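You operate a simulated robot arm through the tools that you are given. There is no shell and no other tool. Be economical: measure what you need, move in short steps, check, and stop when the job is done.

You run a simulated robot arm. Do the job below in one go: nothing can be reset, and whatever is moved stays where it is left.

TASK
Put things in order on the table top. At the end: the yellow weight (marked "0.6 kg") from the table top stands on top of the black hub; the blue tee key from the table top stands on top of the silver carriage (marked "49"); the clear bottle stands where the red pin gauge (marked "NO") stood; the red pin gauge from the table top stands where the yellow weight stood; whatever was shut is shut again. Leave all else as you found it, and nothing knocked over.
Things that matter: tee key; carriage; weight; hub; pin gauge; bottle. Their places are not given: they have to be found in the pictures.

The check looks at the end state, three seconds after you hand in, the way a careful person would. Anything else that was tipped, shoved, dropped, spilled or broken makes it a failure.

THE ROBOT
A 7-joint arm with a two-finger parallel gripper, fixed in place. Base frame: the origin is at the foot of the arm, x ahead of it, y to its left, z up; the work surface is at about z = 0. Units: m, rad, N and s.
With the tool pointing down near the work surface it reaches from about 0.22 to 0.58 m from the base axis. Its first joint turns from -1.152 to 1.152 rad. Payload 2.5 kg.
The TCP is the grasp point between the finger pads, 0.023 m short of the fingertips. In the tool frame z runs along the fingers and y along their closing line. The gripper opens to 0.094 m. The fingers are 0.038 m wide and 0.01 m thick; the gripper's body (0.054 by 0.096 m) begins 0.039 m behind the TCP.
Orientation is told as [roll, pitch, yaw] about the base's x, y, z axes, in that order, counted from this pose: with the fingers straight down and closing along the base's y, the tool's x points along the base's -x, its y along +y and its z along -z.

THE INTERFACE
- The arm moves only by the tool nudge_tool. Its argument "motion" is a list of rows, each a list of 7 numbers: the shift along the tool's x, y, z in m, then the turn, a rotation vector about the tool's x, y, z in rad, then the finger opening in m, from 0 to 0.094. In form: [[tx, ty, tz, ax, ay, az, fingers], ...]. A call has 1 to 12 rows; each row shifts and turns the commanded pose from where the row before left it, along the tool's axes as they then stand. Each row takes 0.2 s and may step no farther than 0.05 m and 0.15 rad from the row before; otherwise, or with a gripper value out of range, the whole call is refused. Where a pose cannot be reached the arm comes as near as it can. A force on the tool above 40 N (or 10 N above the force at the start of the call, whichever is more), or a blocked arm, ends the call early, and 0.2 s more pass. The fingers move at their own pace (about 0.108 m/s each) and stop on an object; they squeeze with about 25 N. The grip force told is the motor's: it shows also when the fingers shut on nothing. Time passes only in rows, and 0.2 s behind the last, so rows that do not move let the fingers close. It gives the time, the measured TCP pose, the force on the tool (base axes), the opening and the grip force at its end, in the units of the frame above (readings bear some noise).
- Cameras (640 x 400 px; columns grow to the right, rows downward): "scene" is fixed at [0.1042, -0.3994, 0.5443]; the picture's right is [0.93, -0.37, 0.00], its down [-0.21, -0.53, -0.82] and it looks along [0.31, 0.76, -0.57] (base axes); focal length 300 px, centre (320, 200). "wrist" rides on the gripper at [-0.039, 0, -0.044] in the tool frame; the picture's right is [0.00, -1.00, 0.00], its down [0.97, 0.00, -0.24] and it looks along [0.24, 0.00, 0.97] (tool axes); focal length 218 px, centre (320, 200).
- capture(camera): a new picture of that camera. No time passes.
- point_at(camera, pixels): for up to 12 pixels [column, row] of the newest picture of that camera ("zoom" is the newest enlarged one), the place [x, y, z] in the base frame of the surface seen there, good to about 0.002 m. No time passes.
- inspect(camera, box): a new picture of the part [left, top, right, bottom] of that camera's present view, enlarged. No time passes.
- close_job(): hands the job in; it is judged then, once.

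Work in short steps. Measure before you move; look again where a grasp or a placing could have gone wrong, and mend it. You have 80 turns and 46 pictures in all, those below and enlarged ones among them. Open the gripper and draw the arm clear of the work before you hand the job in, unless the task says otherwise; then end with one line.

The tools are called after "Emit:" as name(argument=value, ...) on one line, values as JSON. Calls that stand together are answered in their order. nudge_tool: Moves the arm, as the interface text tells. Its arguments: {"type":"object","properties":{"motion":{"type":"array"}},"required":["motion"]} The other tools are called the same way: capture (camera) takes a picture; point_at (camera, pixels) gives the place of the surface under pixels of a picture; inspect (camera, box) takes an enlarged picture of a part of a camera's view; close_job () hands the job in.

At the start:

```text
time: 0.0
tcp_pos: [0.3493, -0.048, 0.2893]
tcp_rot: [0.0, 0.0, 0.001]
contact_force: [0.8, 0.1, 0.7]
gripper_width: 0.0941
gripper_force: 0.1
```

scene: 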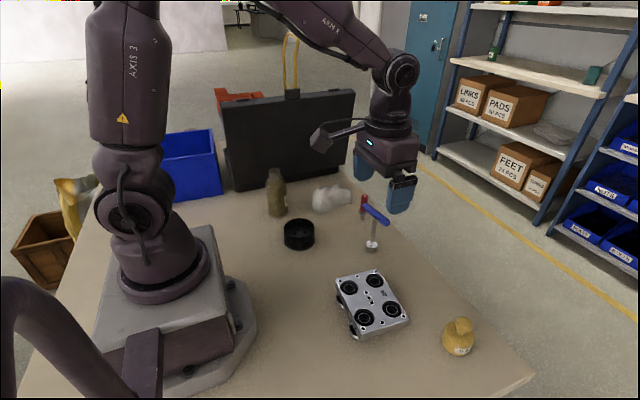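
wrist: 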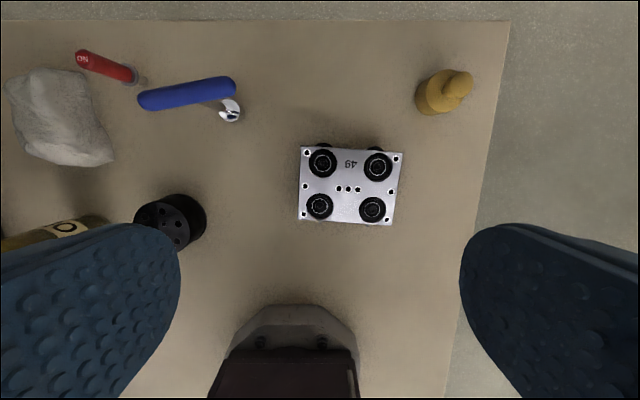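

The scene shows the hub (298,235), bottle (276,195), tee key (373,215), pin gauge (363,203), carriage (372,303) and weight (458,337). I enlarge both views to measure them.

Emit:
inspect(camera="scene", box=[240, 150, 420, 262])

Emit:
inspect(camera="scene", box=[320, 250, 500, 362])

Emit:
inspect(camera="wrist", box=[0, 20, 320, 260])

Emit:
point_at(camera="wrist", pixels=[[83, 57], [130, 74], [140, 80], [145, 100], [235, 84], [229, 110], [322, 190], [460, 80], [432, 100], [172, 222], [72, 228], [60, 120]])

Emit:
point_at(camera="scene", pixels=[[276, 172], [276, 200], [276, 214], [298, 224], [298, 245], [363, 200], [365, 215], [386, 221], [371, 246], [372, 296], [460, 322], [458, 345]])

```text
3.56 times, centred on (330, 206) of scene
```

zoom: 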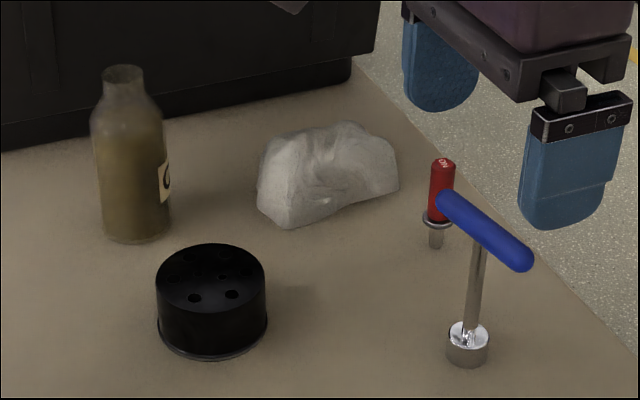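

```text
3.56 times, centred on (410, 306) of scene
```

zoom: 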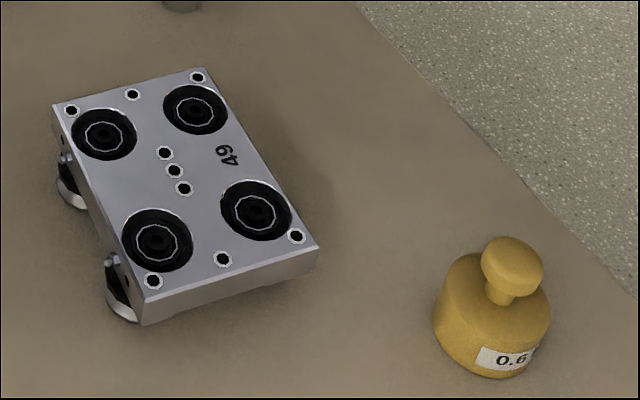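

```text
1.67 times, centred on (160, 140) of wrist
```

zoom: 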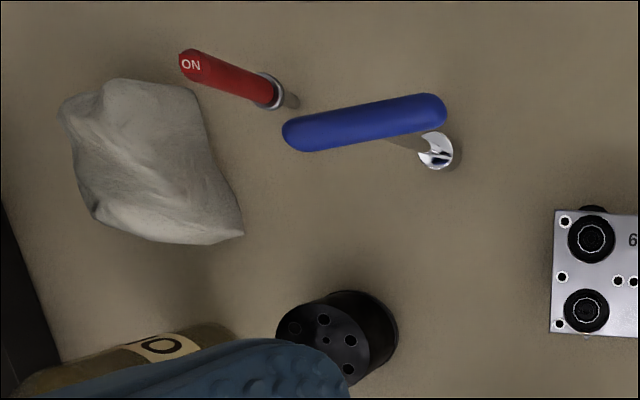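

```text
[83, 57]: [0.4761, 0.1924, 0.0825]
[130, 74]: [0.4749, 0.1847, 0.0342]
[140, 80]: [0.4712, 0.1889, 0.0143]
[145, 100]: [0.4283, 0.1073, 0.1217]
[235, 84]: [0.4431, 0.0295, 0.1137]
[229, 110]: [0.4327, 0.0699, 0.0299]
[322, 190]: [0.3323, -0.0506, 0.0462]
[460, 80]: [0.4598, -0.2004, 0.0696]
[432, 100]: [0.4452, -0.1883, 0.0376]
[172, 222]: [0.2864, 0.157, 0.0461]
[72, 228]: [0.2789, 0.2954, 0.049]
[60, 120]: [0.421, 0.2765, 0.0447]
```

```text
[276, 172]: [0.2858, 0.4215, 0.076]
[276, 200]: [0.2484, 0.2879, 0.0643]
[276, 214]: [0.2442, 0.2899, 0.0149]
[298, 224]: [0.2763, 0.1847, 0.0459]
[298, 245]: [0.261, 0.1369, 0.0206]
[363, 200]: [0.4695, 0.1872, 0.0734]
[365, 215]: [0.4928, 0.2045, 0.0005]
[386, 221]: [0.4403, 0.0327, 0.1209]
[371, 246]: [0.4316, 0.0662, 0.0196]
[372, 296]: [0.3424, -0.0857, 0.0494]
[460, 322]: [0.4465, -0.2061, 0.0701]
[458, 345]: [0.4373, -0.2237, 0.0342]
```

I refine the positions of the weight's knob and body, the hub's top, the carriage's corners and the bottle's neck with subpixel points in the scene picture.

Emit:
point_at(camera="scene", pixels=[[464, 320.5], [464, 327], [459.5, 333.5], [446.5, 331.5], [443, 341], [457.5, 353.5], [474, 340], [336.5, 279.5], [376.5, 270.5], [408.5, 318.5], [361.5, 337], [366, 294.5]])

Emit:
point_at(camera="scene", pixels=[[299.4, 219.5], [285.5, 231], [314, 230.5], [299.5, 234.5], [299.5, 248], [274.8, 176], [270, 185], [286, 190], [267.8, 205], [287, 205], [278, 216], [276, 182]])

Emit:
point_at(camera="scene", pixels=[[364.5, 196], [363.5, 203], [363, 211.5], [362.5, 217.5], [365, 206], [376, 213.5], [386, 221.5], [372.5, 232], [371, 243], [371, 250], [375, 247], [367, 247]])

```text
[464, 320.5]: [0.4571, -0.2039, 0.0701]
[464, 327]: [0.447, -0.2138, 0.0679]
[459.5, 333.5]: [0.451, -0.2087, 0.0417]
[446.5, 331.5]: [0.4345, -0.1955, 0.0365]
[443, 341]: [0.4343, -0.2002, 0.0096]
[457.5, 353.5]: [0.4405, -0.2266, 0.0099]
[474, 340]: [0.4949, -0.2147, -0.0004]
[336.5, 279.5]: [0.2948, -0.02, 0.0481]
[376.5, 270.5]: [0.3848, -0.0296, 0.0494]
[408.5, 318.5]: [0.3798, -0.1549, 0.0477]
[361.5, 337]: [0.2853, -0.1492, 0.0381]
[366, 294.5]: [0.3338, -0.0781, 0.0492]
```

```text
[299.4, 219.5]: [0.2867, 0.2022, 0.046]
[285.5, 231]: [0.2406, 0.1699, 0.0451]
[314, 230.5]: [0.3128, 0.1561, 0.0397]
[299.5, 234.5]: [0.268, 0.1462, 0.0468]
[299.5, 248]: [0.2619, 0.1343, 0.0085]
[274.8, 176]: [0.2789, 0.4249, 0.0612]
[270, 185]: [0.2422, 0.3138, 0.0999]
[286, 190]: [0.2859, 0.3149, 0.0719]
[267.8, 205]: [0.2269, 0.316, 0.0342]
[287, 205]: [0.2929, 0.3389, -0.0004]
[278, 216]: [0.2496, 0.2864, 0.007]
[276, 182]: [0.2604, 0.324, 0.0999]
```

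```text
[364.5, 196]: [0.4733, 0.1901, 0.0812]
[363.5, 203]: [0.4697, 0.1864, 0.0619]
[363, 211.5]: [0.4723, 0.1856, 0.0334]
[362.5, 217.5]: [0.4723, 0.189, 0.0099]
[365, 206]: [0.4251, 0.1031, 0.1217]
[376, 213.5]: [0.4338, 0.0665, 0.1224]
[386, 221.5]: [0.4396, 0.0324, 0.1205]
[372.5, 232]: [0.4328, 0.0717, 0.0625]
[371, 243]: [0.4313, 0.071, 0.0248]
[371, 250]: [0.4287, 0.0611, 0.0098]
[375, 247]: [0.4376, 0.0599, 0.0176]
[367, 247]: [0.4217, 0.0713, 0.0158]
```

Weight centre is about (0.45,-0.207), its top z 0.07, knob over a shoulder at 0.042. I move to above it with the gripper open and look.

Emit:
nudge_tool(motion=[[-0.02, -0.032, 0.016, 0, 0, 0, 0.094], [-0.02, -0.032, 0.016, 0, 0, 0, 0.094], [-0.02, -0.032, 0.016, 0, 0, 0, 0.094], [-0.02, -0.032, 0.016, 0, 0, 0, 0.094], [-0.02, -0.031, 0.016, 0, 0, 0, 0.094], [0, 0, 0.03, 0, 0, 0, 0.094], [0, 0, 0, 0, 0, 0, 0.094]])

Emit:
capture(camera="wrist")

Emit:
capture(camera="scene")

```text
time: 1.6
tcp_pos: [0.4503, -0.2076, 0.1793]
tcp_rot: [0.0, -0.001, 0.001]
contact_force: [0.0, -0.6, 0.6]
gripper_width: 0.094
gripper_force: 0.1
```

```text
40 pictures are left
```

wrist: 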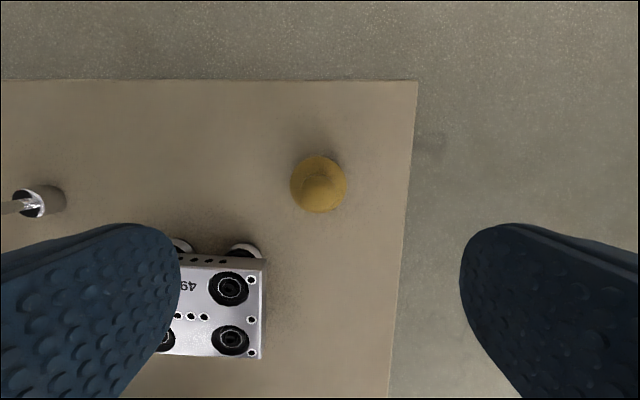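

```text
39 pictures are left
```

scene: 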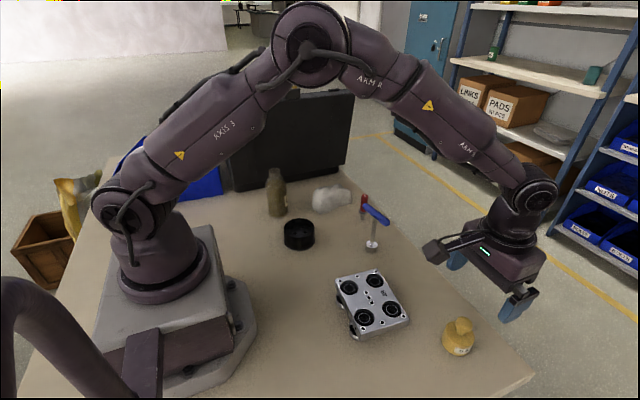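

The weight appears at (319,185) in the wrist view. I measure its edges and knob.

Emit:
point_at(camera="wrist", pixels=[[319, 157], [319, 165], [320, 185], [322, 195], [320, 208], [294, 185], [344, 185], [310, 188], [334, 188], [300, 172], [338, 172]])

Emit:
inspect(camera="wrist", box=[270, 140, 370, 225])

```text
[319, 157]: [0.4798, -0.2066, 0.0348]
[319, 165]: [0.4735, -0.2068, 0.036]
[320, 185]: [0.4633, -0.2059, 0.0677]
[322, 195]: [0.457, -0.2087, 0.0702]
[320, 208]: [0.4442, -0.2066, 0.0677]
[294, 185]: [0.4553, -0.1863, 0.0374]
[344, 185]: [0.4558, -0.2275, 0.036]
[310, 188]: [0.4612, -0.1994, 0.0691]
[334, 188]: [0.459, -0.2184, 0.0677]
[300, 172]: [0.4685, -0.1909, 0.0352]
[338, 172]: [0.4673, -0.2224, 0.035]
```

```text
4.71 times, centred on (320, 182) of wrist
```

zoom: 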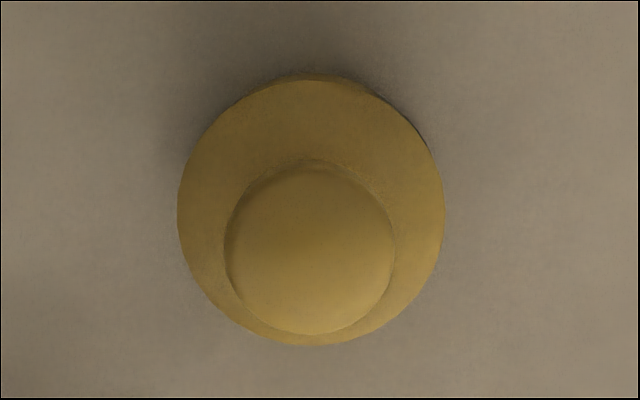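

Body centre ≈ (0.456,-0.207), radius 0.024, shoulder 0.036, top 0.071. I descend to TCP z≈0.039 (palm clear of the knob) and close.

Emit:
nudge_tool(motion=[[-0.0057, 0.0006, 0.04, 0, 0, 0, 0.094], [0, 0, 0.04, 0, 0, 0, 0.094], [0, 0, 0.03, 0, 0, 0, 0.094], [0, 0, 0.03, 0, 0, 0, 0.094], [0, 0, 0, 0, 0, 0, 0.094], [0, 0, 0, 0, 0, 0, 0.04], [0, 0, 0, 0, 0, 0, 0.04], [0, 0, 0, 0, 0, 0, 0.04]])

```text
time: 3.4
tcp_pos: [0.455, -0.206, 0.0399]
tcp_rot: [0.001, 0.001, -0.002]
contact_force: [1.1, 1.4, -0.3]
gripper_width: 0.049
gripper_force: 24.9
```

The weight is held (opening 0.049). I lift it to z 0.2 and carry it toward the hub, stopping short to view the hub.

Emit:
nudge_tool(motion=[[0, 0, -0.02, 0, 0, 0, 0.04], [0, 0, -0.045, 0, 0, 0, 0.04], [0, 0, -0.045, 0, 0, 0, 0.04], [0, 0, -0.04, 0, 0, 0, 0.04], [0.02, 0.038, -0.01, 0, 0, 0, 0.04], [0.02, 0.038, 0, 0, 0, 0, 0.04], [0.02, 0.038, 0, 0, 0, 0, 0.04], [0.02, 0.038, 0, 0, 0, 0, 0.04], [0.02, 0.038, 0, 0, 0, 0, 0.04], [0.02, 0.038, 0, 0, 0, 0, 0.04], [0.02, 0.038, 0, 0, 0, 0, 0.04], [0, 0, 0, 0, 0, 0, 0.04]])

Emit:
inspect(camera="wrist", box=[0, 0, 640, 400])

Emit:
inspect(camera="scene", box=[240, 170, 400, 270])

```text
time: 6.0
tcp_pos: [0.3158, 0.0598, 0.1991]
tcp_rot: [0.0, 0.001, 0.001]
contact_force: [-0.5, 1.4, -6.4]
gripper_width: 0.049
gripper_force: 25.3
```

```text
1.00 times, centred on (320, 200) of wrist
```

zoom: 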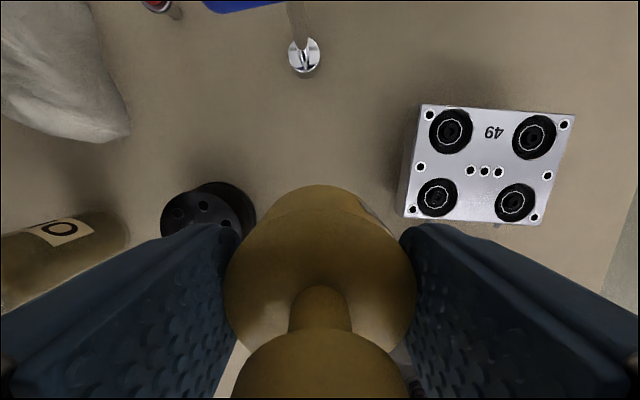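

```text
4.00 times, centred on (320, 220) of scene
```

zoom: 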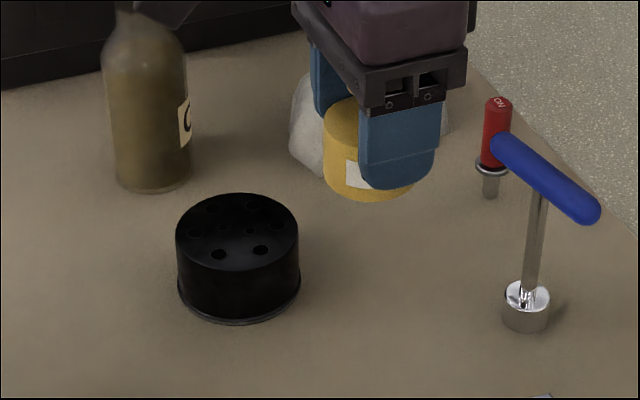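

The hub's top shows its centre hole at zoom (249,231); I measure hub, bottle and tee key details there and the carriage in the wrist view.

Emit:
point_at(camera="zoom", pixels=[[249, 234], [240, 197], [236, 264], [181, 232], [293, 232], [230, 230], [268, 231], [150, 170], [122, 120], [184, 120], [150, 100], [155, 186]])

Emit:
point_at(camera="wrist", pixels=[[421, 106], [573, 116], [405, 215], [557, 224], [478, 171], [494, 175], [482, 160], [482, 190], [190, 185], [165, 215], [60, 232]])

```text
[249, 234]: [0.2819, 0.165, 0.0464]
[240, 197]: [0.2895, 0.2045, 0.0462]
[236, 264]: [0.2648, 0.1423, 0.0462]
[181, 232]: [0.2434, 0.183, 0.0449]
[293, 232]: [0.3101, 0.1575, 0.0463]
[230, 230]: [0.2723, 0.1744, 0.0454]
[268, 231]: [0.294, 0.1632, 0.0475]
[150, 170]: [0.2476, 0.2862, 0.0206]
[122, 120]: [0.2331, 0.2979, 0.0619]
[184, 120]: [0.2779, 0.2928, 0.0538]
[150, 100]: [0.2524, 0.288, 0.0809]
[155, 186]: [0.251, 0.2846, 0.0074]
```

```text
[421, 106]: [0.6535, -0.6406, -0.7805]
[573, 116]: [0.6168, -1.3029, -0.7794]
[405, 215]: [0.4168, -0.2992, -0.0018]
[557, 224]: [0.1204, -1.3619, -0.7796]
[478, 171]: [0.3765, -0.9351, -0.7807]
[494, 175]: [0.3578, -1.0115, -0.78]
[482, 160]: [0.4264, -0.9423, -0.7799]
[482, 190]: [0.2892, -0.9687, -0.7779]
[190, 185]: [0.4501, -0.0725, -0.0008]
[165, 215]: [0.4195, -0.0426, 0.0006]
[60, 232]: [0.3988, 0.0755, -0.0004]
```

Hub centre ≈ (0.277,0.172), top z 0.0464. I carry the weight over it and lower to just above contact (TCP 0.090).

Emit:
nudge_tool(motion=[[0.013, 0.037, 0, 0, 0, 0, 0.04], [0.013, 0.037, 0, 0, 0, 0, 0.04], [0.0128, 0.038, 0, 0, 0, 0, 0.04], [0, 0, 0, 0, 0, 0, 0.04], [0, 0, 0.04, 0, 0, 0, 0.04], [0, 0, 0.04, 0, 0, 0, 0.04], [0, 0, 0.02, 0, 0, 0, 0.04], [0, 0, 0.009, 0, 0, 0, 0.04], [0, 0, 0, 0, 0, 0, 0.04]])

Emit:
inspect(camera="scene", box=[240, 160, 368, 240])

```text
time: 8.0
tcp_pos: [0.2764, 0.1726, 0.0907]
tcp_rot: [0.0, 0.002, -0.001]
contact_force: [0.5, 0.0, -5.2]
gripper_width: 0.049
gripper_force: 24.7
```

```text
5.00 times, centred on (304, 200) of scene
```

zoom: 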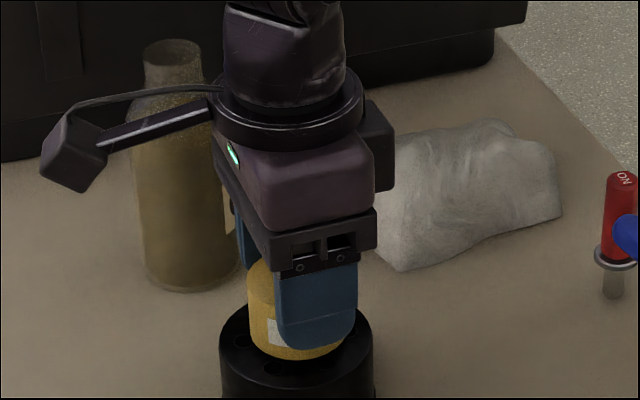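

Weight is just above the hub. I check the position of the accessory box at zoom (75,150) and the gripper body relative to the bottle before lowering.

Emit:
point_at(camera="zoom", pixels=[[60, 165], [85, 175], [75, 185], [150, 130], [205, 110], [180, 50], [165, 200], [320, 190], [300, 355]])

Emit:
nudge_tool(motion=[[0, 0, 0.002, 0, 0, 0, 0.04], [0, 0, 0.0015, 0, 0, 0, 0.04], [0, 0, 0, 0, 0, 0, 0.04]])

```text
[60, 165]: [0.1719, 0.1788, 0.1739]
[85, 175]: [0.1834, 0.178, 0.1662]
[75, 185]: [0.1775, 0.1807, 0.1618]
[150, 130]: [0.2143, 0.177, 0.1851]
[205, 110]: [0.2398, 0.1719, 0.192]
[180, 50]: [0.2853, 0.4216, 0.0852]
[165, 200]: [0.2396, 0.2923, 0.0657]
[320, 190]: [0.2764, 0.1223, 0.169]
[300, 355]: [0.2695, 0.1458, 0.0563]
```

```text
time: 8.8
tcp_pos: [0.2765, 0.1727, 0.0859]
tcp_rot: [0.0, 0.0, 0.001]
contact_force: [-0.6, 1.2, -5.3]
gripper_width: 0.0489
gripper_force: 25.2
```

Load is still carried (-5.3 N), so I lower a millimetre at a time until the force changes.

Emit:
nudge_tool(motion=[[0, 0, 0.001, 0, 0, 0, 0.04], [0, 0, 0, 0, 0, 0, 0.04]])

```text
time: 9.4
tcp_pos: [0.2767, 0.1731, 0.0846]
tcp_rot: [0.0, 0.001, -0.001]
contact_force: [0.5, -0.1, -5.5]
gripper_width: 0.0489
gripper_force: 24.9
```

Emit:
nudge_tool(motion=[[0, 0, 0.001, 0, 0, 0, 0.04], [0, 0, 0, 0, 0, 0, 0.04]])

Emit:
inspect(camera="scene", box=[270, 190, 334, 250])

```text
time: 10.0
tcp_pos: [0.2758, 0.1722, 0.0852]
tcp_rot: [0.002, -0.001, 0.0]
contact_force: [-6.0, -2.7, 17.1]
gripper_width: 0.0491
gripper_force: 24.6
```

```text
6.67 times, centred on (302, 220) of scene
```

zoom: 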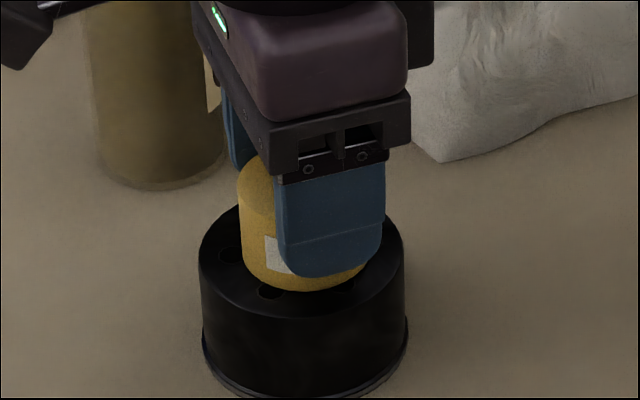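

Contact is made (+17 N) and the weight sits centred on the hub. I open the fingers and rise straight up.

Emit:
nudge_tool(motion=[[0, 0, -0.0008, 0, 0, 0, 0.055], [0, 0, 0, 0, 0, 0, 0.085], [0, 0, 0, 0, 0, 0, 0.085], [0, 0, -0.03, 0, 0, 0, 0.085], [0, 0, -0.045, 0, 0, 0, 0.085], [0, 0, -0.045, 0, 0, 0, 0.085], [-0.04, 0, 0, 0, 0, 0, 0.085], [-0.04, 0, 0, 0, 0, 0, 0.085], [-0.04, 0, 0, 0, 0, 0, 0.085], [-0.02, 0, 0, 0, 0, 0, 0.085], [0, 0, 0, 0, 0, 0, 0.085]])

Emit:
capture(camera="scene")

Emit:
capture(camera="wrist")

```text
time: 12.4
tcp_pos: [0.417, 0.1719, 0.2042]
tcp_rot: [0.001, -0.001, 0.001]
contact_force: [0.4, -0.4, 0.2]
gripper_width: 0.0851
gripper_force: 0.0
```

```text
33 pictures are left
```

scene: 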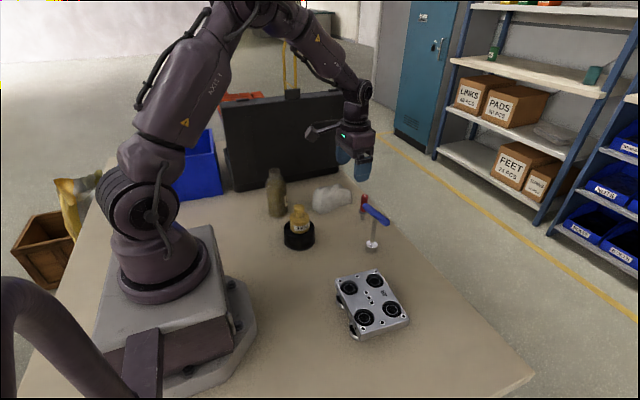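

```text
32 pictures are left
```

wrist: 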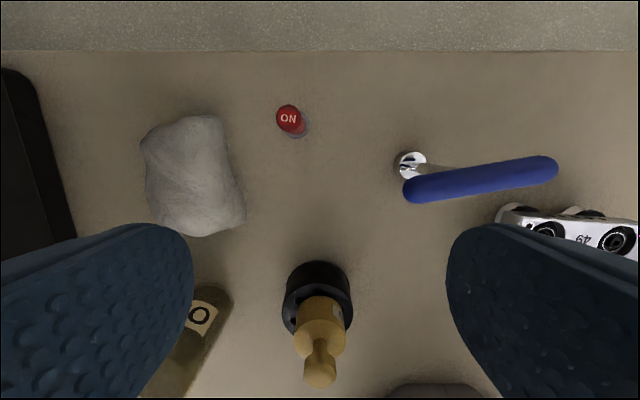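

The weight stands upright on the hub. Now I measure the gauge (291,120), the rock, the tee key and bottle in this wrist view.

Emit:
point_at(camera="wrist", pixels=[[289, 118], [279, 118], [299, 118], [295, 130], [302, 130], [297, 136], [213, 118], [240, 200], [190, 160], [409, 192], [556, 168], [403, 165]])

Emit:
inspect(camera="wrist", box=[240, 80, 340, 160])

```text
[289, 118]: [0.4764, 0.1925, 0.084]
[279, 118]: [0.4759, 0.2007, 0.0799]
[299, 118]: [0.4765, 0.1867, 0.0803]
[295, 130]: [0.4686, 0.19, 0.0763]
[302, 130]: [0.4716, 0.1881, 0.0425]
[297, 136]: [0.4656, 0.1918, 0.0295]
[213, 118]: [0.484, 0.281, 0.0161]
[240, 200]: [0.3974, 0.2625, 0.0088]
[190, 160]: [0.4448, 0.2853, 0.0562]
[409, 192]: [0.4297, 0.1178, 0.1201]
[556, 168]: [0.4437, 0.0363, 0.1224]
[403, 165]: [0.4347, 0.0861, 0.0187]
```

```text
5.00 times, centred on (290, 120) of wrist
```

zoom: 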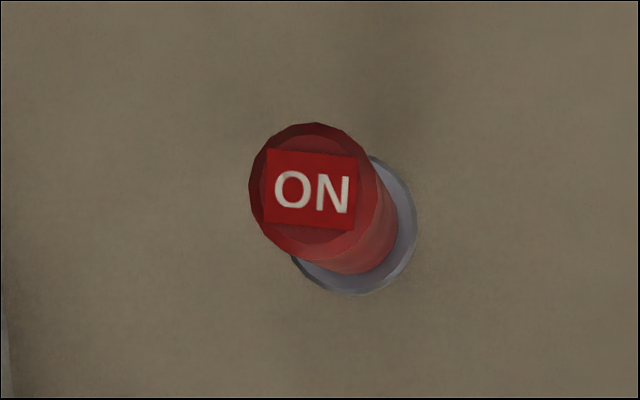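

Gauge axis ≈ (0.475,0.193), top z 0.084. I hover over it with opening 0.05 and check alignment.

Emit:
nudge_tool(motion=[[-0.029, 0.0105, 0, 0, 0, 0, 0.05], [-0.029, 0.0105, 0, 0, 0, 0, 0.05], [0, 0, 0.04, 0, 0, 0, 0.05], [0, 0, 0.04, 0, 0, 0, 0.05], [0, 0, 0, 0, 0, 0, 0.05]])

Emit:
capture(camera="wrist")

```text
time: 13.6
tcp_pos: [0.4737, 0.1939, 0.1241]
tcp_rot: [-0.001, 0.001, 0.0]
contact_force: [-0.5, 0.2, -0.1]
gripper_width: 0.05
gripper_force: 0.1
```

```text
30 pictures are left
```

wrist: 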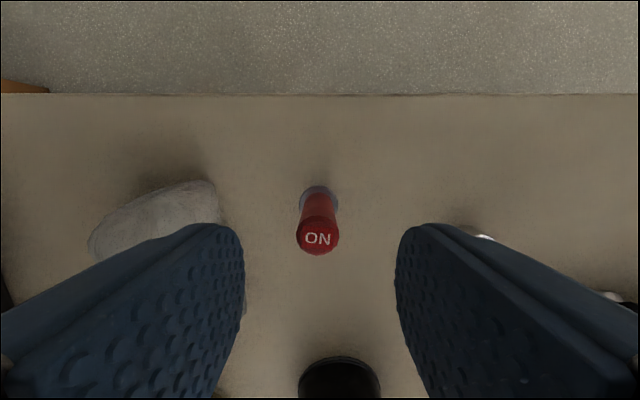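

Emit:
point_at(camera="wrist", pixels=[[317, 220], [317, 238], [317, 252], [299, 236], [337, 236], [318, 190], [318, 205], [303, 200], [335, 200]])

```text
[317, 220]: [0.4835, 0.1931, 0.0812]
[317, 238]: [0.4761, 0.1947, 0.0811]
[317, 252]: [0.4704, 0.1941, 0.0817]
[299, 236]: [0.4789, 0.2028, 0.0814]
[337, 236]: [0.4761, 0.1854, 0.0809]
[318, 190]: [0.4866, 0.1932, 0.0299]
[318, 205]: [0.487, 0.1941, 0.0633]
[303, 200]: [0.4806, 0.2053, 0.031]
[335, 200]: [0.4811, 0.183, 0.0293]
```

Gauge centre (0.4765,0.194), flange z≈0.03. I descend to TCP z≈0.062 and close gently.

Emit:
nudge_tool(motion=[[-0.0025, 0, 0.03, 0, 0, 0, 0.05], [0, 0, 0.03, 0, 0, 0, 0.05], [0, 0, 0.002, 0, 0, 0, 0.05], [0, 0, 0, 0, 0, 0, 0.03], [0, 0, 0, 0, 0, 0, 0.008], [0, 0, 0, 0, 0, 0, 0.008], [0, 0, 0, 0, 0, 0, 0.008]])

Emit:
capture(camera="wrist")

```text
time: 15.2
tcp_pos: [0.4782, 0.1921, 0.0629]
tcp_rot: [0.0, 0.0, 0.0]
contact_force: [0.9, 0.0, 0.1]
gripper_width: 0.0179
gripper_force: 24.8
```

```text
29 pictures are left
```

wrist: 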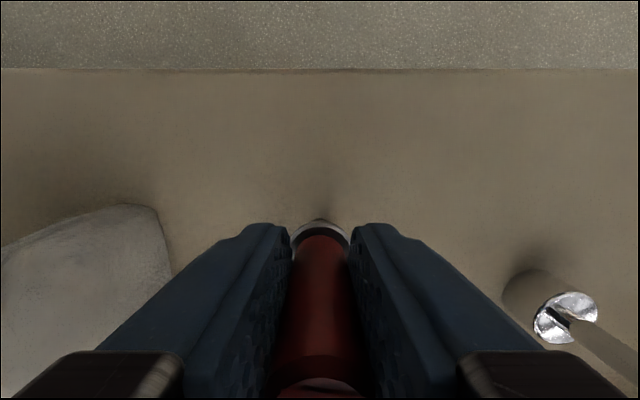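

The gauge is held (0.018). I lift it to z≈0.23 and carry it over toward the weight's old place (0.456,-0.207).

Emit:
nudge_tool(motion=[[0, 0, -0.02, 0, 0, 0, 0.008], [0, 0, -0.05, 0, 0, 0, 0.008], [0, 0, -0.05, 0, 0, 0, 0.008], [0, 0, -0.05, 0, 0, 0, 0.008], [0.003, -0.045, 0, 0, 0, 0, 0.008], [0.003, -0.045, 0, 0, 0, 0, 0.008], [0.003, -0.045, 0, 0, 0, 0, 0.008], [0.003, -0.045, 0, 0, 0, 0, 0.008], [0.003, -0.045, 0, 0, 0, 0, 0.008], [0.003, -0.045, 0, 0, 0, 0, 0.008], [0.003, -0.045, 0, 0, 0, 0, 0.008], [0, 0, 0, 0, 0, 0, 0.008]])

```text
time: 17.8
tcp_pos: [0.4549, -0.1219, 0.2348]
tcp_rot: [0.0, 0.0, -0.001]
contact_force: [-0.5, 0.7, -0.3]
gripper_width: 0.0179
gripper_force: 25.1
```

Still held. I go over the target and down to TCP z≈0.066.

Emit:
nudge_tool(motion=[[0, -0.043, 0, 0, 0, 0, 0.008], [0, -0.043, 0, 0, 0, 0, 0.008], [0, 0, 0.05, 0, 0, 0, 0.008], [0, 0, 0.05, 0, 0, 0, 0.008], [0, 0, 0.04, 0, 0, 0, 0.008], [0, 0, 0.02, 0, 0, 0, 0.008], [0, 0, 0.006, 0, 0, 0, 0.008], [0, 0, 0, 0, 0, 0, 0.008]])

Emit:
inspect(camera="scene", box=[410, 280, 506, 360])

```text
time: 19.6
tcp_pos: [0.4547, -0.2083, 0.0678]
tcp_rot: [-0.001, -0.001, -0.001]
contact_force: [0.6, 0.3, 0.0]
gripper_width: 0.0179
gripper_force: 25.1
```

```text
5.00 times, centred on (458, 320) of scene
```

zoom: 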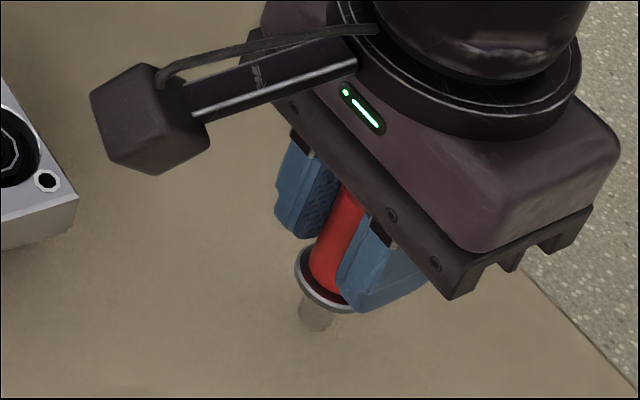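

The gauge hangs upright above the spot. I lower it in small steps to contact.

Emit:
nudge_tool(motion=[[0, 0, 0.0025, 0, 0, 0, 0.008], [0, 0, 0.0015, 0, 0, 0, 0.008], [0, 0, 0, 0, 0, 0, 0.008]])

```text
time: 20.4
tcp_pos: [0.4565, -0.2089, 0.0647]
tcp_rot: [0.0, 0.0, 0.001]
contact_force: [-1.5, -0.1, 1.9]
gripper_width: 0.0181
gripper_force: 24.8
```

Emit:
nudge_tool(motion=[[0, 0, 0.0008, 0, 0, 0, 0.008], [0, 0, 0, 0, 0, 0, 0.008]])

```text
time: 21.0
tcp_pos: [0.4566, -0.2086, 0.0631]
tcp_rot: [0.001, -0.003, 0.0]
contact_force: [-5.0, 1.6, 14.5]
gripper_width: 0.0181
gripper_force: 25.4
```

Contact (14 N). I relieve it slightly, open, and rise straight up.

Emit:
nudge_tool(motion=[[0, 0, -0.0006, 0, 0, 0, 0.008], [0, 0, 0, 0, 0, 0, 0.024], [0, 0, 0, 0, 0, 0, 0.05], [0, 0, 0, 0, 0, 0, 0.05], [0, 0, -0.02, 0, 0, 0, 0.05], [0, 0, -0.04, 0, 0, 0, 0.05], [0, 0, -0.05, 0, 0, 0, 0.05], [0, 0, -0.03, 0, 0, 0, 0.05], [0, 0, 0, 0, 0, 0, 0.05]])

Emit:
capture(camera="wrist")

Emit:
inspect(camera="scene", box=[320, 250, 500, 362])

```text
time: 23.0
tcp_pos: [0.4558, -0.2077, 0.2031]
tcp_rot: [0.0, 0.0, 0.0]
contact_force: [-0.7, 0.5, -0.4]
gripper_width: 0.0501
gripper_force: 0.1
```

```text
27 pictures are left
```

wrist: 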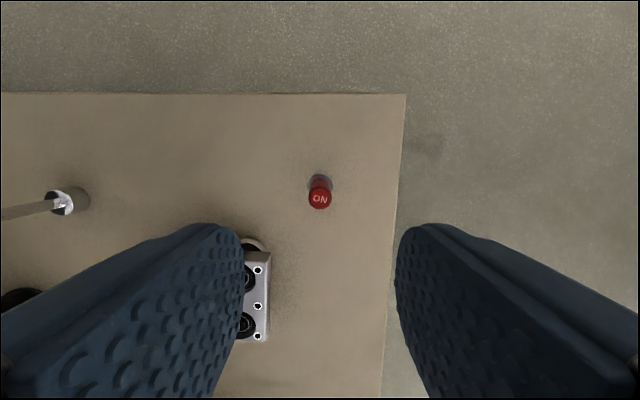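

```text
3.56 times, centred on (410, 306) of scene
```

zoom: 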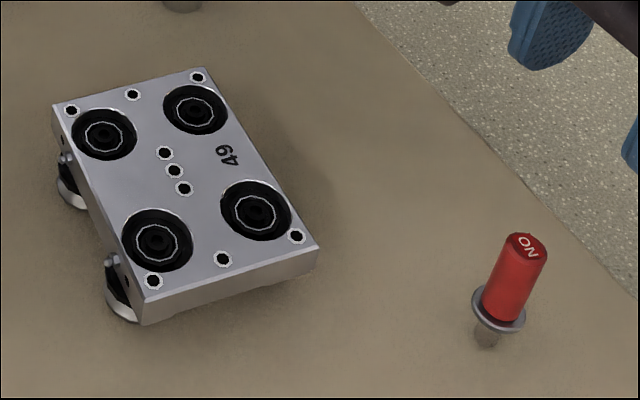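

The gauge stands upright at the weight's place. I measure the carriage's top from this zoom, then move toward the bottle.

Emit:
point_at(camera="zoom", pixels=[[56, 106], [204, 70], [315, 247], [147, 298], [178, 178], [165, 175], [185, 170], [160, 195], [200, 185], [525, 242], [500, 320]])

Emit:
nudge_tool(motion=[[0.015, 0.045, -0.01, 0, 0, 0, 0.094], [0.015, 0.045, -0.01, 0, 0, 0, 0.094], [0.015, 0.045, -0.01, 0, 0, 0, 0.094], [0.015, 0.045, -0.01, 0, 0, 0, 0.094], [0.015, 0.045, -0.01, 0, 0, 0, 0.094], [0.015, 0.045, 0, 0, 0, 0, 0.094], [0.015, 0.045, 0, 0, 0, 0, 0.094], [0.015, 0.045, 0, 0, 0, 0, 0.094], [0.015, 0.045, 0, 0, 0, 0, 0.094], [0.005, 0.03, 0, 0, 0, 0, 0.094], [0, 0, 0, 0, 0, 0, 0.094]])

Emit:
capture(camera="wrist")

Emit:
inspect(camera="scene", box=[230, 150, 390, 250])

```text
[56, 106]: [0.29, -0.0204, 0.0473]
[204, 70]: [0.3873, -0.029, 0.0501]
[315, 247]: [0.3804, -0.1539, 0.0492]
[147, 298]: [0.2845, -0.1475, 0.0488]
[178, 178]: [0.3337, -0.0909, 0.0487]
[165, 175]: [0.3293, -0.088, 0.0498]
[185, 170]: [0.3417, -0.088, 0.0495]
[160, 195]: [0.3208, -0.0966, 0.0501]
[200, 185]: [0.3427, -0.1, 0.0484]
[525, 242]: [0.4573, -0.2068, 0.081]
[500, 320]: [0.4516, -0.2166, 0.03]
```

```text
time: 25.4
tcp_pos: [0.3149, 0.2257, 0.2532]
tcp_rot: [0.001, -0.001, 0.0]
contact_force: [-0.5, -0.2, -0.2]
gripper_width: 0.0939
gripper_force: 0.1
```

```text
25 pictures are left
```

wrist: 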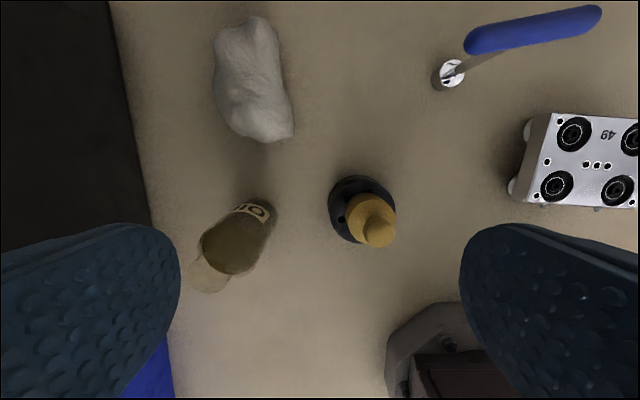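

```text
4.00 times, centred on (310, 200) of scene
```

zoom: 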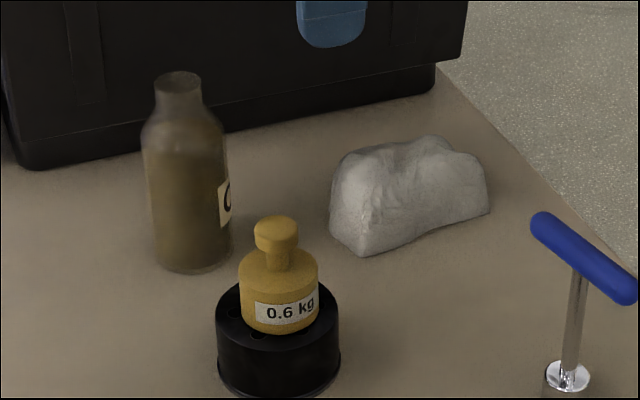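

Carriage centre ≈ (0.3356,-0.0877,0.049). The bottle centre estimate is (0.258,0.315), height ≈0.14, neck ≈0.03 wide. I hover over it at z≈0.22, having checked surroundings via points.

Emit:
point_at(camera="wrist", pixels=[[150, 370], [120, 200], [100, 100], [60, 60], [255, 215], [230, 245], [205, 285], [225, 220], [250, 260]])

Emit:
nudge_tool(motion=[[0.019, 0.03, 0, 0, 0, 0, 0.07], [0.019, 0.03, 0, 0, 0, 0, 0.07], [0.019, 0.029, 0, 0, 0, 0, 0.07], [0, 0, -0.003, 0, 0, 0, 0.07]])

Emit:
capture(camera="wrist")

Emit:
capture(camera="scene")

```text
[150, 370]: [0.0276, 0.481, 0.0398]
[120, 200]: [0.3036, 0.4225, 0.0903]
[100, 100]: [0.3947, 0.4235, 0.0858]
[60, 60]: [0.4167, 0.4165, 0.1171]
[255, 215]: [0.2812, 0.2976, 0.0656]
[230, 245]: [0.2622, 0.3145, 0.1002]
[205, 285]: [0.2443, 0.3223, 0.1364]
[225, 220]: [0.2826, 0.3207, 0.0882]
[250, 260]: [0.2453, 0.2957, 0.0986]
```

```text
time: 26.4
tcp_pos: [0.2582, 0.3162, 0.2567]
tcp_rot: [-0.001, -0.002, 0.001]
contact_force: [-0.6, 0.5, 0.3]
gripper_width: 0.0699
gripper_force: 0.0
```

```text
23 pictures are left
```

wrist: 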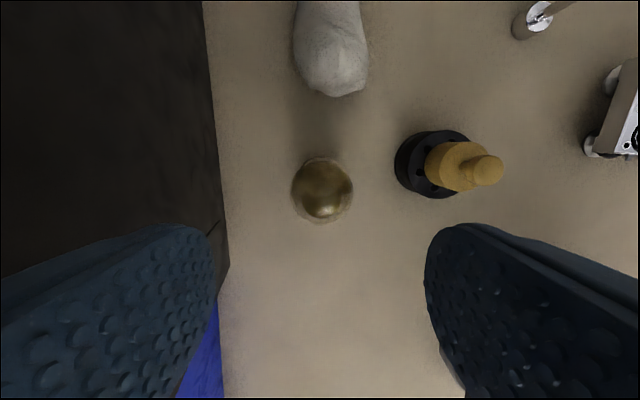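

```text
22 pictures are left
```

scene: 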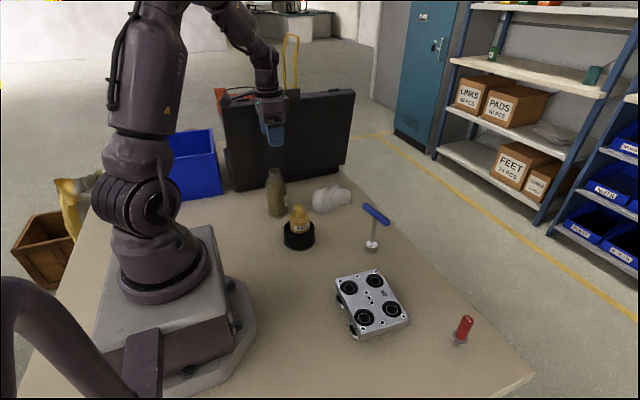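

Emit:
inspect(camera="wrist", box=[272, 140, 372, 240])

Emit:
point_at(camera="wrist", pixels=[[322, 190], [322, 162], [294, 190], [350, 190], [322, 207], [322, 220], [309, 205], [337, 205], [205, 100], [220, 240], [60, 100]])

```text
4.00 times, centred on (322, 190) of wrist
```

zoom: 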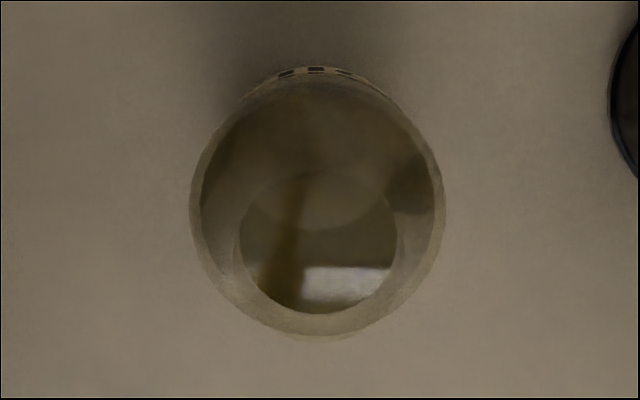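

```text
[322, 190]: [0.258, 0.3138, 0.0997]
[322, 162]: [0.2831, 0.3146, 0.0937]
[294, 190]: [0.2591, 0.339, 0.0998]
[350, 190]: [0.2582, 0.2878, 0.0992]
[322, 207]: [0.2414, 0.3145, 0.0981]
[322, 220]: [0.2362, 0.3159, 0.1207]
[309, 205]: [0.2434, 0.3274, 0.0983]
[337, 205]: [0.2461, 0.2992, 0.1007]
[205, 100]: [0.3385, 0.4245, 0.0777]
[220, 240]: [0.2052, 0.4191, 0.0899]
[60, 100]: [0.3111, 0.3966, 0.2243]
```

The bottle is open with liquid at z≈0.099; its axis is (0.2577,0.315). I need the neck's height range, so I enlarge the scene view.

Emit:
inspect(camera="scene", box=[252, 160, 300, 220])

```text
6.67 times, centred on (276, 190) of scene
```

zoom: 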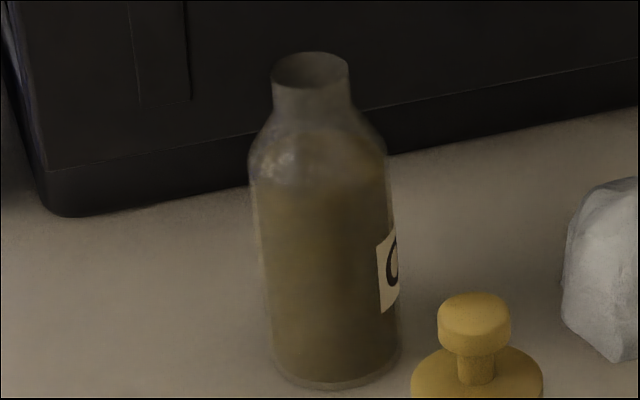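

Emit:
point_at(camera="zoom", pixels=[[310, 91], [300, 100], [310, 108], [310, 120], [320, 130], [273, 76], [347, 76], [310, 53], [310, 140], [310, 160]])

```text
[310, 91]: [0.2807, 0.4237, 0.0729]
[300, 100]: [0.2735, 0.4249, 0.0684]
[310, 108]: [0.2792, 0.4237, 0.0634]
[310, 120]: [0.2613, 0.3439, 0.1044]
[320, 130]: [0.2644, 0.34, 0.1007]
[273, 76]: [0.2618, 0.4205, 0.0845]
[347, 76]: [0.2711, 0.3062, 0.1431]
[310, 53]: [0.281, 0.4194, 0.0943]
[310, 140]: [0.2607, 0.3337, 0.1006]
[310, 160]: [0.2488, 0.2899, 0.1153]
```

Neck spans z≈0.123–0.142. I descend so the fingertips end at ≈0.126 (TCP 0.149) and close on the neck.

Emit:
nudge_tool(motion=[[0.0005, -0.0012, 0.04, 0, 0, 0, 0.06], [0, 0, 0.04, 0, 0, 0, 0.06], [0, 0, 0.02, 0, 0, 0, 0.06], [0, 0, 0.0075, 0, 0, 0, 0.06], [0, 0, 0, 0, 0, 0, 0.06], [0, 0, 0, 0, 0, 0, 0.04], [0, 0, 0, 0, 0, 0, 0.02], [0, 0, 0, 0, 0, 0, 0.02], [0, 0, 0, 0, 0, 0, 0.02]])

Emit:
inspect(camera="scene", box=[252, 150, 300, 220])

```text
time: 28.4
tcp_pos: [0.2589, 0.3151, 0.148]
tcp_rot: [0.003, -0.001, 0.0]
contact_force: [-1.8, -0.9, 13.2]
gripper_width: 0.0328
gripper_force: 24.8
```

```text
5.71 times, centred on (276, 185) of scene
```

zoom: 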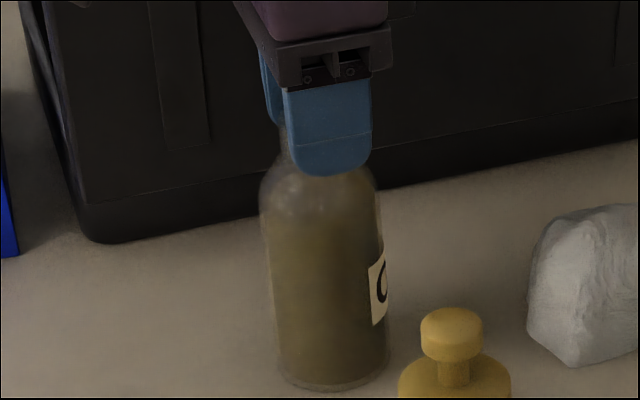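

Neck gripped (0.0328), slight press on the shoulder. I lift slowly by 3 cm and check.

Emit:
nudge_tool(motion=[[0, 0, -0.002, 0, 0, 0, 0.02], [0, 0, -0.006, 0, 0, 0, 0.02], [0, 0, -0.01, 0, 0, 0, 0.02], [0, 0, -0.012, 0, 0, 0, 0.02], [0, 0, 0, 0, 0, 0, 0.02]])

Emit:
inspect(camera="scene", box=[252, 150, 300, 220])

```text
time: 29.6
tcp_pos: [0.2575, 0.3146, 0.178]
tcp_rot: [0.0, 0.001, 0.0]
contact_force: [0.0, -0.9, -2.6]
gripper_width: 0.0313
gripper_force: 24.4
```

```text
5.71 times, centred on (276, 185) of scene
```

zoom: 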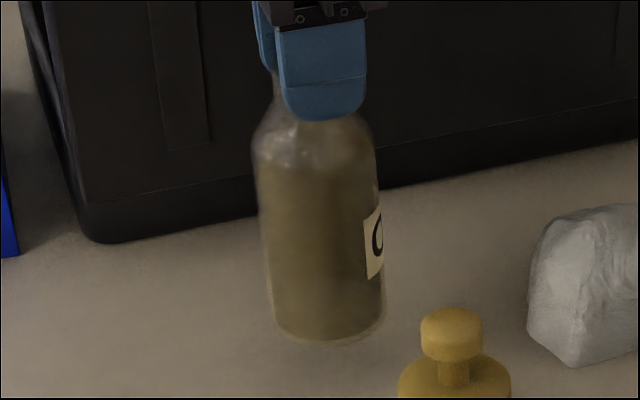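

Bottle is held upright (≈0.26 kg). I lift it another 8 cm gently.

Emit:
nudge_tool(motion=[[0, 0, -0.01, 0, 0, 0, 0.02], [0, 0, -0.02, 0, 0, 0, 0.02], [0, 0, -0.02, 0, 0, 0, 0.02], [0, 0, -0.02, 0, 0, 0, 0.02], [0, 0, -0.01, 0, 0, 0, 0.02], [0, 0, 0, 0, 0, 0, 0.02]])

Emit:
nudge_tool(motion=[[-0.009, -0.005, 0, 0, 0, 0, 0.02], [-0.018, -0.01, 0, 0, 0, 0, 0.02], [-0.022, -0.0122, 0, 0, 0, 0, 0.02], [-0.022, -0.0122, 0, 0, 0, 0, 0.02], [-0.022, -0.0122, 0, 0, 0, 0, 0.02], [-0.022, -0.0122, 0, 0, 0, 0, 0.02], [-0.022, -0.0122, 0, 0, 0, 0, 0.02], [-0.022, -0.0122, 0, 0, 0, 0, 0.02], [-0.022, -0.0122, 0, 0, 0, 0, 0.02], [-0.018, -0.01, 0, 0, 0, 0, 0.02], [-0.012, -0.0065, 0, 0, 0, 0, 0.02], [-0.0075, -0.0035, 0, 0, 0, 0, 0.02]])

Emit:
capture(camera="scene")

```text
time: 31.0
tcp_pos: [0.2594, 0.3155, 0.2587]
tcp_rot: [0.001, 0.001, 0.001]
contact_force: [0.2, -0.3, -2.9]
gripper_width: 0.0309
gripper_force: 24.8
```

```text
time: 33.6
tcp_pos: [0.4774, 0.1957, 0.2586]
tcp_rot: [0.0, -0.001, -0.001]
contact_force: [0.5, 0.1, -2.5]
gripper_width: 0.0306
gripper_force: 25.0
```

```text
17 pictures are left
```

scene: 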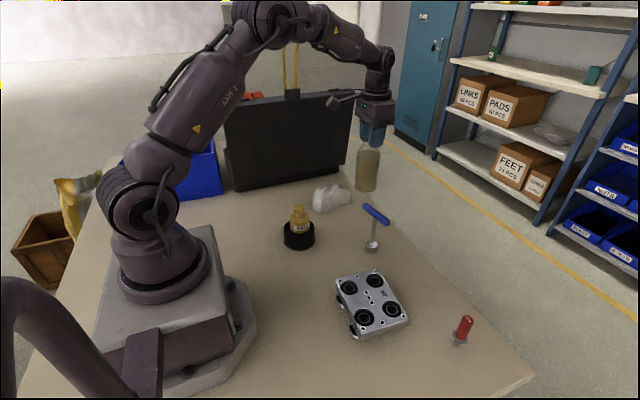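

Bottle hangs over the gauge's old place, upright. I lower it to about 1 cm above the table.

Emit:
nudge_tool(motion=[[0, 0, 0.012, 0, 0, 0, 0.02], [0, 0, 0.022, 0, 0, 0, 0.02], [0, 0, 0.024, 0, 0, 0, 0.02], [0, 0, 0.018, 0, 0, 0, 0.02], [0, 0, 0.01, 0, 0, 0, 0.02], [0, 0, 0.006, 0, 0, 0, 0.02], [0, 0, 0, 0, 0, 0, 0.02]])

Emit:
inspect(camera="scene", box=[320, 140, 416, 230])

```text
time: 35.2
tcp_pos: [0.477, 0.1945, 0.1659]
tcp_rot: [0.0, -0.002, 0.001]
contact_force: [0.0, 0.8, -2.4]
gripper_width: 0.0308
gripper_force: 25.4
```

```text
4.44 times, centred on (368, 185) of scene
```

zoom: 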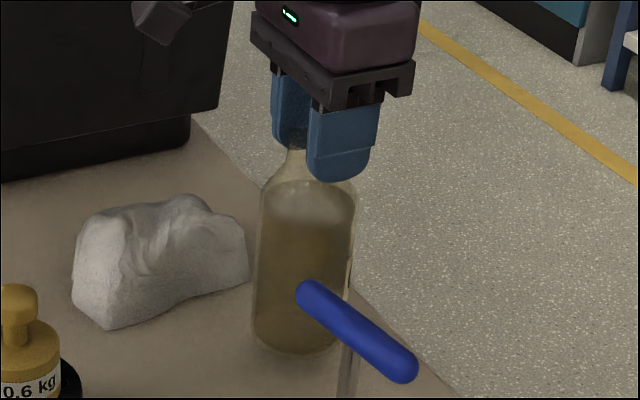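

Clear of the rock and tee key. I lower in small steps to contact.

Emit:
nudge_tool(motion=[[0, 0, 0.005, 0, 0, 0, 0.02], [0, 0, 0.003, 0, 0, 0, 0.02], [0, 0, 0.001, 0, 0, 0, 0.02], [0, 0, 0, 0, 0, 0, 0.02]])

```text
time: 36.2
tcp_pos: [0.477, 0.1937, 0.1571]
tcp_rot: [-0.001, 0.001, -0.001]
contact_force: [-0.1, -0.9, -2.6]
gripper_width: 0.0308
gripper_force: 24.9
```

Emit:
nudge_tool(motion=[[0, 0, 0.002, 0, 0, 0, 0.02], [0, 0, 0.001, 0, 0, 0, 0.02], [0, 0, 0, 0, 0, 0, 0.02]])

```text
time: 37.0
tcp_pos: [0.4772, 0.1952, 0.1536]
tcp_rot: [-0.001, 0.0, 0.0]
contact_force: [-0.4, 0.7, -2.8]
gripper_width: 0.0307
gripper_force: 25.5
```

Emit:
nudge_tool(motion=[[0, 0, 0.001, 0, 0, 0, 0.02], [0, 0, 0.001, 0, 0, 0, 0.02], [0, 0, 0, 0, 0, 0, 0.02]])

```text
time: 37.8
tcp_pos: [0.4772, 0.1945, 0.1524]
tcp_rot: [0.0, 0.0, 0.002]
contact_force: [-0.3, -0.8, -2.0]
gripper_width: 0.0307
gripper_force: 24.9
```

Emit:
nudge_tool(motion=[[0, 0, 0.001, 0, 0, 0, 0.02], [0, 0, 0, 0, 0, 0, 0.02]])

```text
time: 38.4
tcp_pos: [0.4761, 0.1935, 0.1518]
tcp_rot: [0.001, 0.0, -0.001]
contact_force: [1.5, 0.7, -2.9]
gripper_width: 0.0307
gripper_force: 25.0
```

Emit:
nudge_tool(motion=[[0, 0, 0.001, 0, 0, 0, 0.02], [0, 0, 0, 0, 0, 0, 0.02]])

```text
time: 39.0
tcp_pos: [0.4774, 0.195, 0.1511]
tcp_rot: [0.002, 0.002, 0.0]
contact_force: [-0.4, -0.3, 2.3]
gripper_width: 0.0305
gripper_force: 25.5
```

Contact begins (+2.3 N). I open and rise straight up.

Emit:
nudge_tool(motion=[[0, 0, 0, 0, 0, 0, 0.036], [0, 0, 0, 0, 0, 0, 0.055], [0, 0, 0, 0, 0, 0, 0.055], [0, 0, -0.02, 0, 0, 0, 0.055], [0, 0, -0.04, 0, 0, 0, 0.055], [0, 0, -0.04, 0, 0, 0, 0.055], [0, 0, 0, 0, 0, 0, 0.055]])

Emit:
inspect(camera="scene", box=[320, 170, 416, 260])

Emit:
capture(camera="wrist")

```text
time: 40.6
tcp_pos: [0.4753, 0.1938, 0.251]
tcp_rot: [0.0, 0.001, -0.001]
contact_force: [0.4, 0.3, -0.8]
gripper_width: 0.0551
gripper_force: 0.1
```

```text
4.44 times, centred on (368, 215) of scene
```

zoom: 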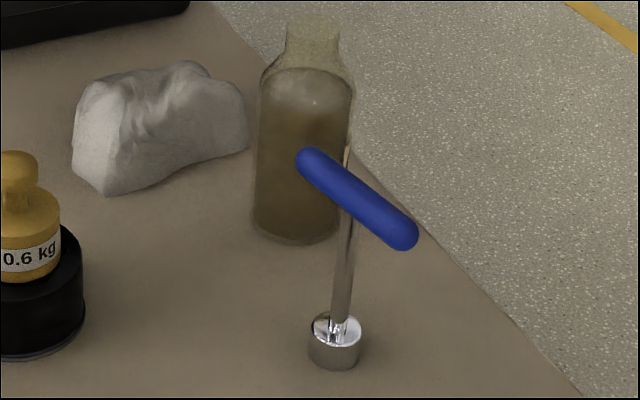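

```text
14 pictures are left
```

wrist: 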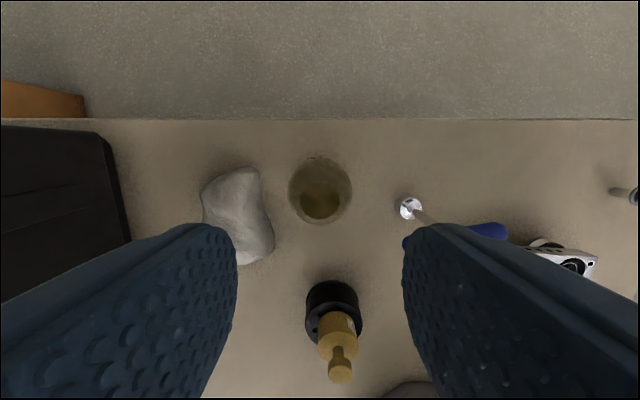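

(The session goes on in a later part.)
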